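You operate a simulated robot arm through the tools that you are given. There is no shell and no other tool. Be economical: measure what you need, move in short steps, check, and stop when the job is done.

Carry out the task below with a simulated robot arm. There is one attempt and no reset: what you move stays moved.

TASK
Slide the blue screen cloth along the top of the pine table until it stands next to the small desk brush.
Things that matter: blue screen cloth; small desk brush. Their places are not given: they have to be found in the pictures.

It is judged by the outcome, as a careful person would: the job done as asked, and still so three seconds after it is handed in. It fails if anything else is knocked over, pushed out of place, dropped, spilled or broken.

THE ROBOT
A 7-joint arm with a two-finger parallel gripper, fixed in place. Base frame: the origin is at the foot of the arm, x ahead of it, y to its left, z up; the work surface is at about z = 0. Lengths are in m, angles in degrees, forces in N, time in s.
With the tool pointing down near the work surface it reaches from about 0.24 to 0.62 m from the base axis. Its first joint turns from -66.0 to 66.0 degrees. Payload 2.6 kg.
Tool frame: the origin (TCP) lies between the finger pads and is the grasp point; the fingertips stand 0.03 m ahead of it; z points along the fingers, y is the line along which they close. The gripper opens to 0.094 m. The fingers are 0.028 m wide and 0.01 m thick; the gripper's body (0.05 by 0.096 m) begins 0.055 m behind the TCP.
Orientation is that of the tool frame in the base frame, as a unit quaternion [x, y, z, w]. With the fingers straight down and closing along the base's y, the tool's x points along the base's -x, its y along +y and its z along -z.

THE INTERFACE
- The arm moves only by the tool nudge_tool. Its argument "plan" is a list of rows, each an object (a shift or turn left out is 0, a gripper value left out holds the last) with "travel": the shift along the tool's x, y, z in m, a list of three; "turn": the turn, a rotation vector about the tool's x, y, z in degrees, a list of three; "fingers": the opening, from 0 (shut) to 1 (fully open). In form: [{"travel": [dx, dy, dz], "turn": [wx, wy, wz], "fingers": fingers}, ...]. A call has 1 to 20 rows; each row is the pose to reach, as a shift and turn from the pose commanded when the call began, along the tool's axes at that moment. A row lasts 0.2 s, in which the tool goes at most 0.05 m and 8.6 degrees; a call with a longer step from one row to the next is refused whole, and so is a gripper value outside its range. A pose out of reach is approached as far as the arm can. The call stops where the force on the tool passes 40 N (or 10 N more than at its start, if that is more) or the arm is blocked; 0.2 s more then pass. The fingers move at their own pace (about 0.072 m/s each) and stop on an object; they squeeze with about 27 N. The grip force told is the motor's: it shows also when the fingers shut on nothing. Time passes only in rows, and 0.2 s behind the last, so rows that repeat a pose let the fingers close. It gives the time, the measured TCP pose, the force on the tool (base axes), the opening and the grip force at its end, in the units of the frame above (readings bear some noise).
- Cameras (640 x 400 px; columns grow to the right, rows downward): "scene" is fixed at [0.0243, 0.4364, 0.5735]; the picture's right is [-0.75, -0.66, 0.00], its down [-0.35, 0.40, -0.85] and it looks along [0.56, -0.64, -0.53] (base axes); focal length 326 px, centre (320, 200). "wrist" rides on the gripper at [-0.037, 0, -0.058] in the tool frame; the picture's right is [0.00, -1.00, 0.00], its down [0.97, 0.00, -0.24] and it looks along [0.24, 0.00, 0.97] (tool axes); focal length 218 px, centre (320, 200).
- snapshot(camera): a new picture of that camera. No time passes.
- probe_pixels(camera, pixels): there is no depth. For up to 12 entries [column, row, z] of the newest picture of that camera ("zoom" is the newest enlarged one), the place [x, y] in the base frame at which the ray of that pixel passes the height z, good to about 0.002 m, but the place of the scene camera against the robot may be out by one fixed shift of up to 0.018 m in any direction. No time passes.
- zoom(camera, box): a new picture of the part [left, top, right, bottom] of that camera's present view, enlarged. No time passes.
- job_done(): hands the job in; it is judged then, once.

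Work in short steps. Measure before you move; look again where a grasp or a placing could have gone wrong, and mend it. You have 60 turns and 30 pictures in all, the two below and enlarged ones among them. Open the gripper and draw the arm clear of the work before you hand the job in, unless the task says otherwise; then end with one line.

The tools are called after ">>>" by a JSON object that holds its "method" and its "body". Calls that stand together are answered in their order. nudge_tool: Moves the arm, as the interface text tells. Its arguments: {"type":"object","properties":{"plan":{"type":"array","items":{"type":"object","properties":{"travel":{"type":"array","items":{"type":"number"}},"turn":{"type":"array","items":{"type":"number"}},"fingers":{"type":"number"}}}}},"required":["plan"]} The other tools are called the same way: snapshot (camera) takes a picture; probe_pixels (camera, pixels) gives the place at which the rays of pixels pass given heights; zoom (camera, box) takes an enlarged picture of a part of a camera's view; job_done () hands the job in.

At the start:

```text
time: 0.0
tool_pos: [0.3102, -0.1601, 0.2868]
tool_rot: [0.0, 1.0, 0.0, 0.001]
ft_force: [0.5, 0.2, -0.6]
opening: 0.0943
gripper_force: 0.1
```

scene: 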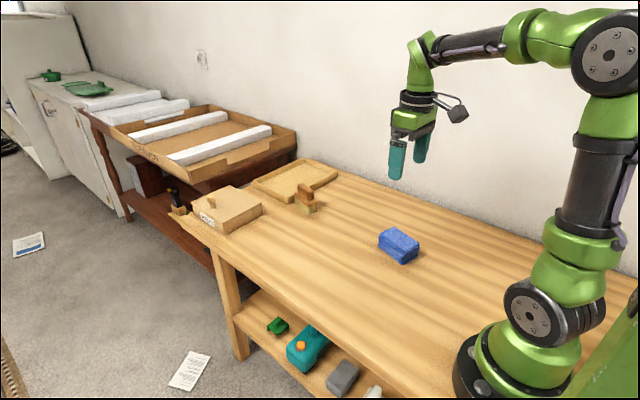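
wrist: 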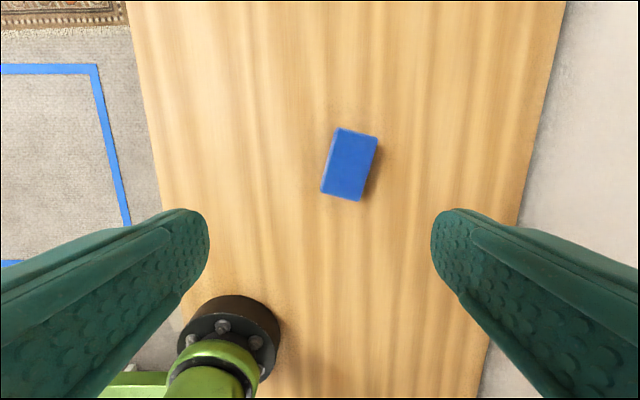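

The blue block is at about (399,245) in the scene picture, and the brush is probably the object at (306,198). I zoom on both and probe them.

>>> {"method": "zoom", "body": {"camera": "scene", "box": [180, 140, 440, 300]}}

>>> {"method": "probe_pixels", "body": {"camera": "wrist", "pixels": [[335, 128, 0.03], [378, 137, 0.03], [361, 201, 0.03], [320, 192, 0.03], [348, 164, 0.03]]}}

>>> {"method": "probe_pixels", "body": {"camera": "scene", "pixels": [[379, 234, 0.03], [391, 227, 0.03], [419, 240, 0.03], [404, 250, 0.03], [404, 264, 0.0], [378, 247, 0], [296, 207, 0], [308, 214, 0], [317, 208, 0]]}}

```text
2.46 times, centred on (310, 220) of scene
```

zoom: 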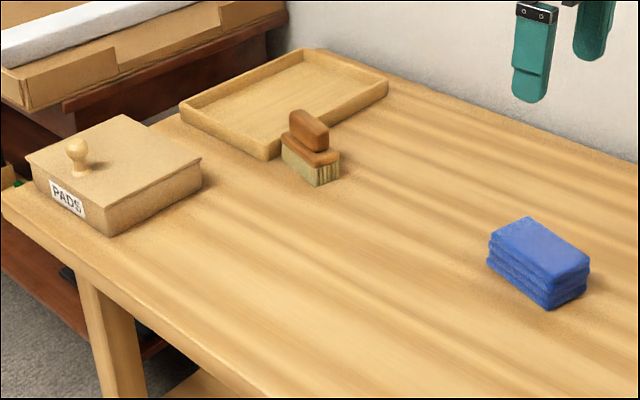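

```text
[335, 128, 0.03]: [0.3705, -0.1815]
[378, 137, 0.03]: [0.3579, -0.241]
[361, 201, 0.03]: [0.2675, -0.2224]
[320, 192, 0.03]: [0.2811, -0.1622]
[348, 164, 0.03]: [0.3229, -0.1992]
```

```text
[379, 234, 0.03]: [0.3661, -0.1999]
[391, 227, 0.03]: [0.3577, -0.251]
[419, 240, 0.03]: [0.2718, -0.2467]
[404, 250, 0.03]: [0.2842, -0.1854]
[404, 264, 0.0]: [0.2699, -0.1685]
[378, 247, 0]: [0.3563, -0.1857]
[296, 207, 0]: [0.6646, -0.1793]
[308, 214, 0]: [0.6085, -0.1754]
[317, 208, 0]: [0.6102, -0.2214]
```

The brush is at about x≈0.63, y≈-0.18, ahead of the cloth. I move forward at this height so the wrist camera can see the brush, which avoids the scene camera's shift.

>>> {"method": "nudge_tool", "body": {"plan": [{"travel": [-0.04, -0.01, 0]}, {"travel": [-0.08, -0.02, 0]}, {"travel": [-0.12, -0.03, 0]}, {"travel": [-0.16, -0.03, 0]}, {"travel": [-0.16, -0.03, 0]}]}}

>>> {"method": "snapshot", "body": {"camera": "wrist"}}

```text
time: 1.2
tool_pos: [0.473, -0.1898, 0.287]
tool_rot: [0.0, 1.0, 0.0, 0.0]
ft_force: [-0.4, -0.5, 0.1]
opening: 0.094
gripper_force: 0.1
```

```text
26 pictures are left
```

wrist: 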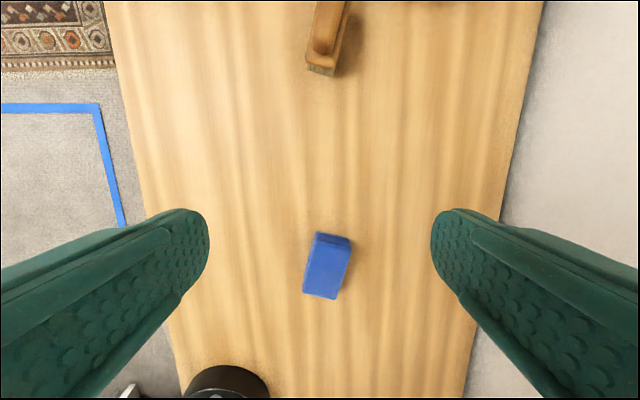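

The brush's near end shows at (322,70) and the cloth at (326,265). I enlarge both to measure them.

>>> {"method": "zoom", "body": {"camera": "wrist", "box": [240, 0, 400, 100]}}

>>> {"method": "zoom", "body": {"camera": "wrist", "box": [246, 215, 406, 315]}}

>>> {"method": "probe_pixels", "body": {"camera": "wrist", "pixels": [[306, 69, 0], [306, 69, 0.02], [333, 76, 0], [333, 76, 0.02], [316, 233, 0.03], [351, 239, 0.03], [316, 233, 0.0], [351, 239, 0.0], [303, 293, 0.03], [336, 299, 0.03], [303, 293, 0.04], [336, 299, 0.04]]}}

```text
4.00 times, centred on (320, 50) of wrist
```

zoom: 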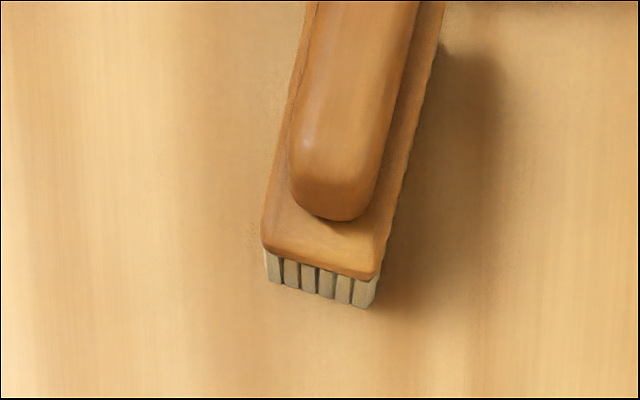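

```text
4.00 times, centred on (326, 265) of wrist
```

zoom: 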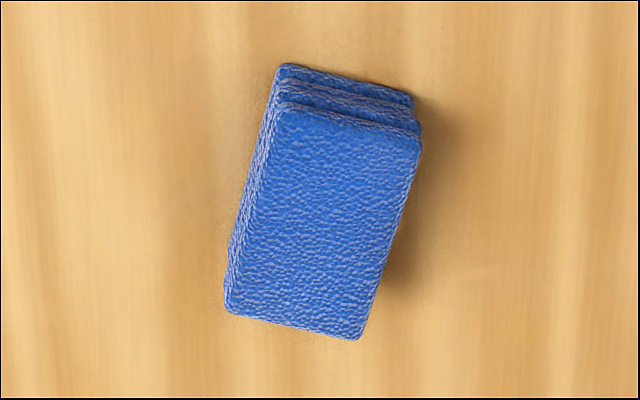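

```text
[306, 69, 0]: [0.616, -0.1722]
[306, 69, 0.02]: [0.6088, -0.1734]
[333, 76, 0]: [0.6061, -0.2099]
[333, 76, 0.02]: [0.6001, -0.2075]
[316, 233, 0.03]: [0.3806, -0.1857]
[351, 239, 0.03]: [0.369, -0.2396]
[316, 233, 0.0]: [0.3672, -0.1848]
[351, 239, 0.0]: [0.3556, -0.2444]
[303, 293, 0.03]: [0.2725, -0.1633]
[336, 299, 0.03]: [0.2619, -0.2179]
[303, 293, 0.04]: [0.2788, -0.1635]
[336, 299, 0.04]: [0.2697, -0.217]
```

The cloth is about 0.087 × 0.058 × 0.045, centred near (0.319,-0.20) and yawed about -12°. The brush's near end is at (0.609,-0.191) with the same yaw. I go above the cloth, turn 12° and descend to z≈0.14 to check.

>>> {"method": "nudge_tool", "body": {"plan": [{"travel": [0.04, 0, 0.0], "turn": [0, 0, 4], "fingers": 1}, {"travel": [0.08, -0.003, 0.0], "turn": [0, 0, 8]}, {"travel": [0.12, -0.005, 0.02], "turn": [0, 0, 12]}, {"travel": [0.155, -0.007, 0.05], "turn": [0, 0, 12]}, {"travel": [0.165, -0.007, 0.09], "turn": [0, 0, 12]}, {"travel": [0.165, -0.007, 0.13], "turn": [0, 0, 12]}, {"travel": [0.165, -0.007, 0.147], "turn": [0, 0, 12]}, {"travel": [0.165, -0.007, 0.147], "turn": [0, 0, 12]}]}}

>>> {"method": "snapshot", "body": {"camera": "wrist"}}

```text
time: 3.0
tool_pos: [0.3063, -0.1968, 0.1385]
tool_rot: [0.104, 0.995, 0.0, 0.001]
ft_force: [0.7, 0.3, 0.7]
opening: 0.094
gripper_force: 0.1
```

```text
23 pictures are left
```

wrist: 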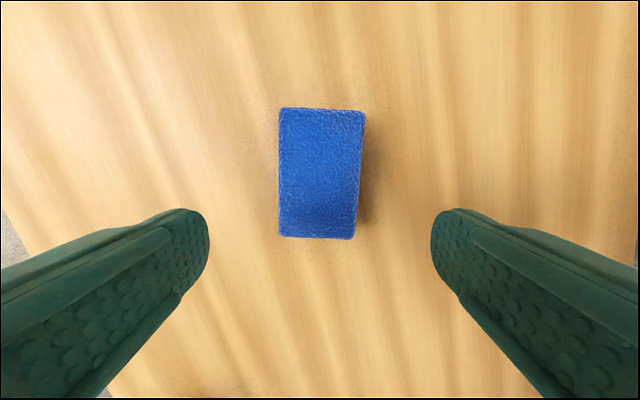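

The cloth is nearly square with the fingers, its top corners at (281,108), (364,111), (353,238), (280,235). I probe these.

>>> {"method": "probe_pixels", "body": {"camera": "wrist", "pixels": [[281, 108, 0.045], [364, 111, 0.045], [353, 238, 0.045], [280, 235, 0.045], [281, 108, 0.035], [353, 238, 0.035]]}}

```text
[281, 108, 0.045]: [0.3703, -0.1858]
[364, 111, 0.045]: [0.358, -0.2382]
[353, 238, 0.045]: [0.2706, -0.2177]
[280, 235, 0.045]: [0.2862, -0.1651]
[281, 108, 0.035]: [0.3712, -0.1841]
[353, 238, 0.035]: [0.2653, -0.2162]
```

The cloth's centre line is within 2 mm of the TCP. I descend to z≈0.040 and close on it.

>>> {"method": "nudge_tool", "body": {"plan": [{"travel": [0, -0.001, 0.04], "turn": [0, 0, 1.5]}, {"travel": [0, -0.001, 0.075], "turn": [0, 0, 1.5]}, {"travel": [0, -0.001, 0.098], "turn": [0, 0, 1.5]}, {"travel": [0, -0.001, 0.098], "turn": [0, 0, 1.5]}, {"travel": [0, -0.001, 0.098], "turn": [0, 0, 1.5], "fingers": 0.3}, {"travel": [0, -0.001, 0.098], "turn": [0, 0, 1.5], "fingers": 0.3}, {"travel": [0, -0.001, 0.098], "turn": [0, 0, 1.5], "fingers": 0.3}]}}

>>> {"method": "snapshot", "body": {"camera": "wrist"}}

```text
time: 4.6
tool_pos: [0.3049, -0.1975, 0.0404]
tool_rot: [0.119, 0.993, 0.0, 0.0]
ft_force: [0.6, 0.7, 0.2]
opening: 0.0638
gripper_force: 27.1
```

```text
22 pictures are left
```

wrist: 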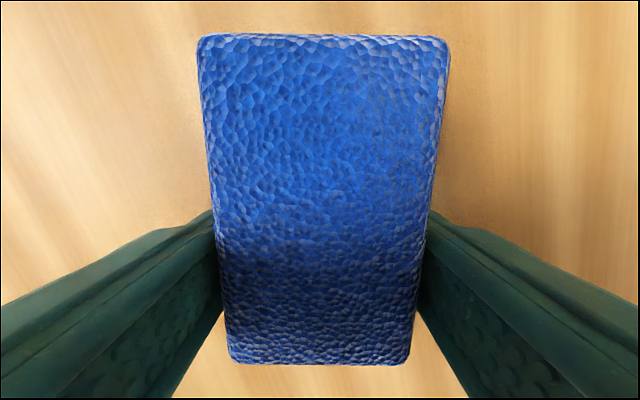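

Gripped at an opening of 0.064 with 27 N. I probe the front edge to find how far the cloth reaches ahead of the TCP.

>>> {"method": "probe_pixels", "body": {"camera": "wrist", "pixels": [[200, 36, 0.03], [448, 40, 0.03], [230, 362, 0.03], [408, 364, 0.03], [200, 36, 0.04], [448, 40, 0.04], [230, 362, 0.04], [408, 364, 0.04]]}}

```text
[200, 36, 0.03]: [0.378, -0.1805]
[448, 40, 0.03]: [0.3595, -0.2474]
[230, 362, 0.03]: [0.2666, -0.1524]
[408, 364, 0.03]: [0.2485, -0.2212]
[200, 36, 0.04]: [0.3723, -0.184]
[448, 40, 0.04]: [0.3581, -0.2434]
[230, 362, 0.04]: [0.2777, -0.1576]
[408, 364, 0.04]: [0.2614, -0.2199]
```

The front edge reaches about 0.06 ahead of the TCP. The total slide is (+0.231, +0.026) in the base frame, and I do about 75% of it along the table first.

>>> {"method": "nudge_tool", "body": {"plan": [{"travel": [-0.008, 0.003, 0]}, {"travel": [-0.026, 0.0094, 0]}, {"travel": [-0.044, 0.0159, 0]}, {"travel": [-0.062, 0.0225, 0]}, {"travel": [-0.08, 0.029, 0]}, {"travel": [-0.098, 0.0355, 0]}, {"travel": [-0.116, 0.042, 0]}, {"travel": [-0.134, 0.0485, 0]}, {"travel": [-0.152, 0.055, 0]}, {"travel": [-0.16, 0.058, 0]}, {"travel": [-0.16, 0.058, 0]}]}}

>>> {"method": "snapshot", "body": {"camera": "wrist"}}

>>> {"method": "zoom", "body": {"camera": "scene", "box": [220, 140, 420, 265]}}

```text
time: 7.0
tool_pos: [0.4744, -0.1793, 0.0422]
tool_rot: [0.118, 0.993, 0.001, 0.001]
ft_force: [0.4, -0.4, 0.0]
opening: 0.0637
gripper_force: 26.9
```

```text
21 pictures are left
```

wrist: 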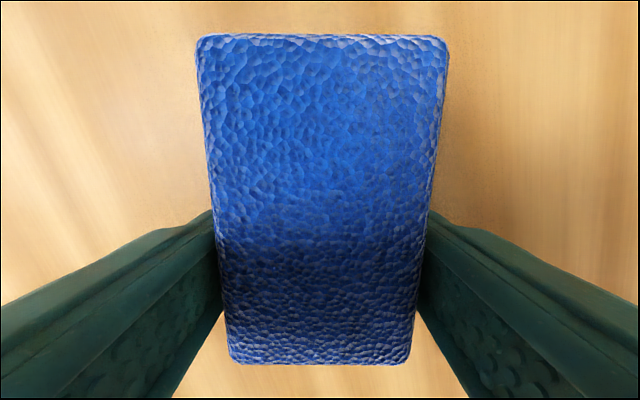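

```text
3.20 times, centred on (320, 202) of scene
```

zoom: 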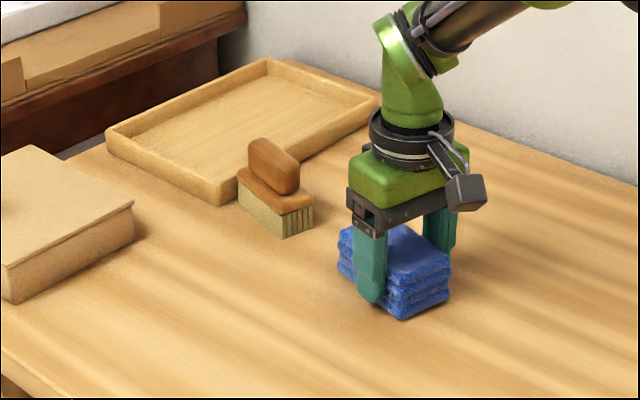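

The cloth slid with the gripper. I check the remaining gap in the enlarged scene picture, between the brush's front bottom corners at (283,238) and (312,222) and the cloth's front bottom corner at (340,272).

>>> {"method": "probe_pixels", "body": {"camera": "zoom", "pixels": [[283, 238, 0], [313, 223, 0], [340, 271, 0], [401, 318, 0], [449, 298, 0], [240, 203, 0]]}}

```text
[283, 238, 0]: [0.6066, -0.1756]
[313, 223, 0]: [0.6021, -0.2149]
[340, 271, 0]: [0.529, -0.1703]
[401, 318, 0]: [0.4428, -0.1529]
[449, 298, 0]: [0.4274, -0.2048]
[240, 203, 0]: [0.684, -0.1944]
```

The remaining gap is about 0.075 along the cloth's axis and 0.022 sideways. I slide a further 0.055 along and 0.021 across, then look.

>>> {"method": "nudge_tool", "body": {"plan": [{"travel": [-0.007, 0.003, 0.001]}, {"travel": [-0.02, 0.008, 0.001]}, {"travel": [-0.034, 0.0135, 0.001]}, {"travel": [-0.048, 0.019, 0.001]}, {"travel": [-0.055, 0.021, 0.001]}, {"travel": [-0.055, 0.021, 0.001]}]}}

>>> {"method": "zoom", "body": {"camera": "scene", "box": [240, 140, 400, 240]}}

>>> {"method": "snapshot", "body": {"camera": "wrist"}}

```text
time: 8.4
tool_pos: [0.5325, -0.1737, 0.0411]
tool_rot: [0.118, 0.993, 0.0, 0.0]
ft_force: [-3.9, -1.7, 8.6]
opening: 0.0636
gripper_force: 27.0
```

```text
4.00 times, centred on (320, 190) of scene
```

zoom: 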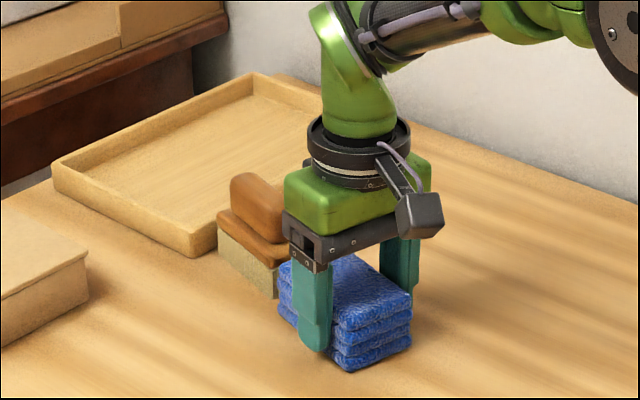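

```text
18 pictures are left
```

wrist: 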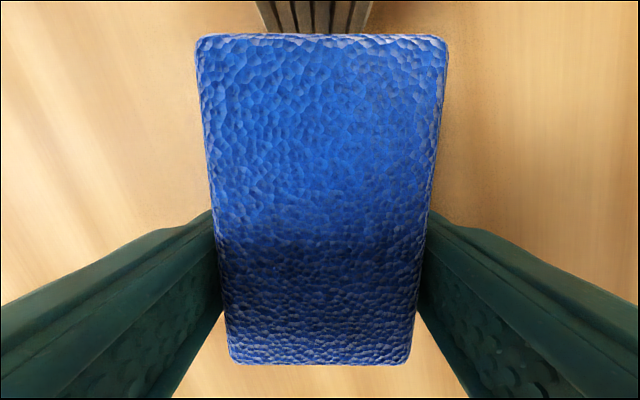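

Now the brush is straight ahead of the cloth (wrist columns 257–372). I measure the gap from the enlarged picture, between the brush's corner (278,298) and the cloth's front corner (281,312).

>>> {"method": "probe_pixels", "body": {"camera": "zoom", "pixels": [[277, 299, 0], [280, 310, 0], [219, 251, 0], [348, 372, 0], [411, 347, 0]]}}

```text
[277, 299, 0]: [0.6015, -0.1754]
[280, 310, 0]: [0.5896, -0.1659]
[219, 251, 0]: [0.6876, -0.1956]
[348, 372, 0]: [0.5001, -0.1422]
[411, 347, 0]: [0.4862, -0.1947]
```

The gap is about 15 mm. I slide 5 mm more, easing the downward press, then open the fingers partway.

>>> {"method": "nudge_tool", "body": {"plan": [{"travel": [-0.002, 0, -0.0005]}, {"travel": [-0.005, 0, -0.001]}, {"travel": [-0.005, 0, -0.001]}, {"travel": [-0.005, 0, -0.001], "fingers": 0.9}, {"travel": [-0.005, 0, -0.001], "fingers": 0.9}, {"travel": [-0.005, 0, -0.001], "fingers": 0.9}]}}

>>> {"method": "snapshot", "body": {"camera": "wrist"}}

```text
time: 9.8
tool_pos: [0.537, -0.173, 0.0417]
tool_rot: [0.118, 0.993, -0.001, 0.001]
ft_force: [0.0, -0.3, 0.0]
opening: 0.0847
gripper_force: 0.0
```

```text
17 pictures are left
```

wrist: 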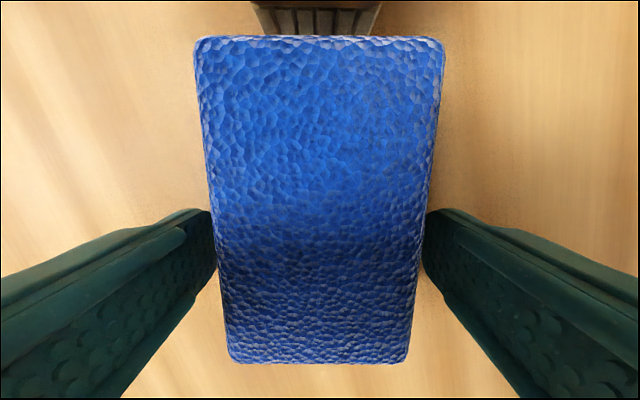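

The fingers are open and the cloth stayed put. I rise straight up, then draw back.

>>> {"method": "nudge_tool", "body": {"plan": [{"travel": [0, 0, -0.02]}, {"travel": [0, 0, -0.06]}, {"travel": [0, 0, -0.1]}, {"travel": [0, 0, -0.14]}, {"travel": [0, 0, -0.18]}, {"travel": [0, 0, -0.21]}, {"travel": [0.04, 0, -0.23]}, {"travel": [0.08, 0, -0.23]}, {"travel": [0.12, 0, -0.23]}, {"travel": [0.12, 0, -0.23]}]}}

>>> {"method": "snapshot", "body": {"camera": "wrist"}}

>>> {"method": "zoom", "body": {"camera": "scene", "box": [220, 140, 420, 265]}}

```text
time: 12.0
tool_pos: [0.4228, -0.1441, 0.2719]
tool_rot: [0.118, 0.993, 0.001, 0.0]
ft_force: [-0.4, -0.3, 0.2]
opening: 0.0843
gripper_force: 0.1
```

```text
16 pictures are left
```

wrist: 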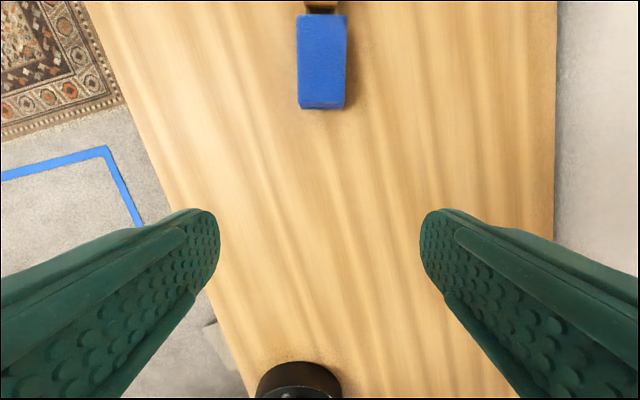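

```text
3.20 times, centred on (320, 202) of scene
```

zoom: 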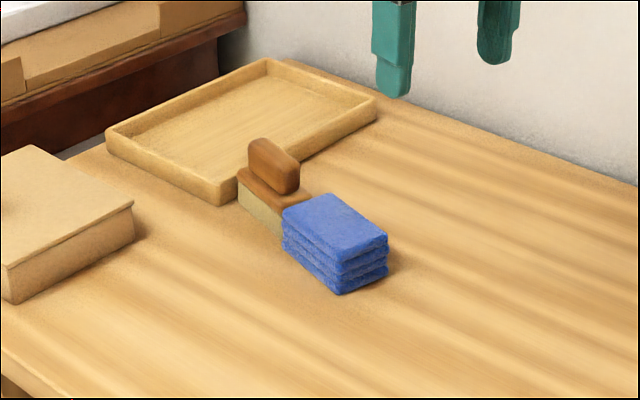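

The cloth lies flat right next to the brush. The brush has not moved (its handle is still at (273,165) in the enlarged view), and the arm is clear, so I hand in.

>>> {"method": "job_done", "body": {}}

```text
The job is handed in.
```

The blue screen cloth now lies flat on the pine table, about 1 cm from the near end of the small desk brush; the brush was not moved, and the arm is open and clear.
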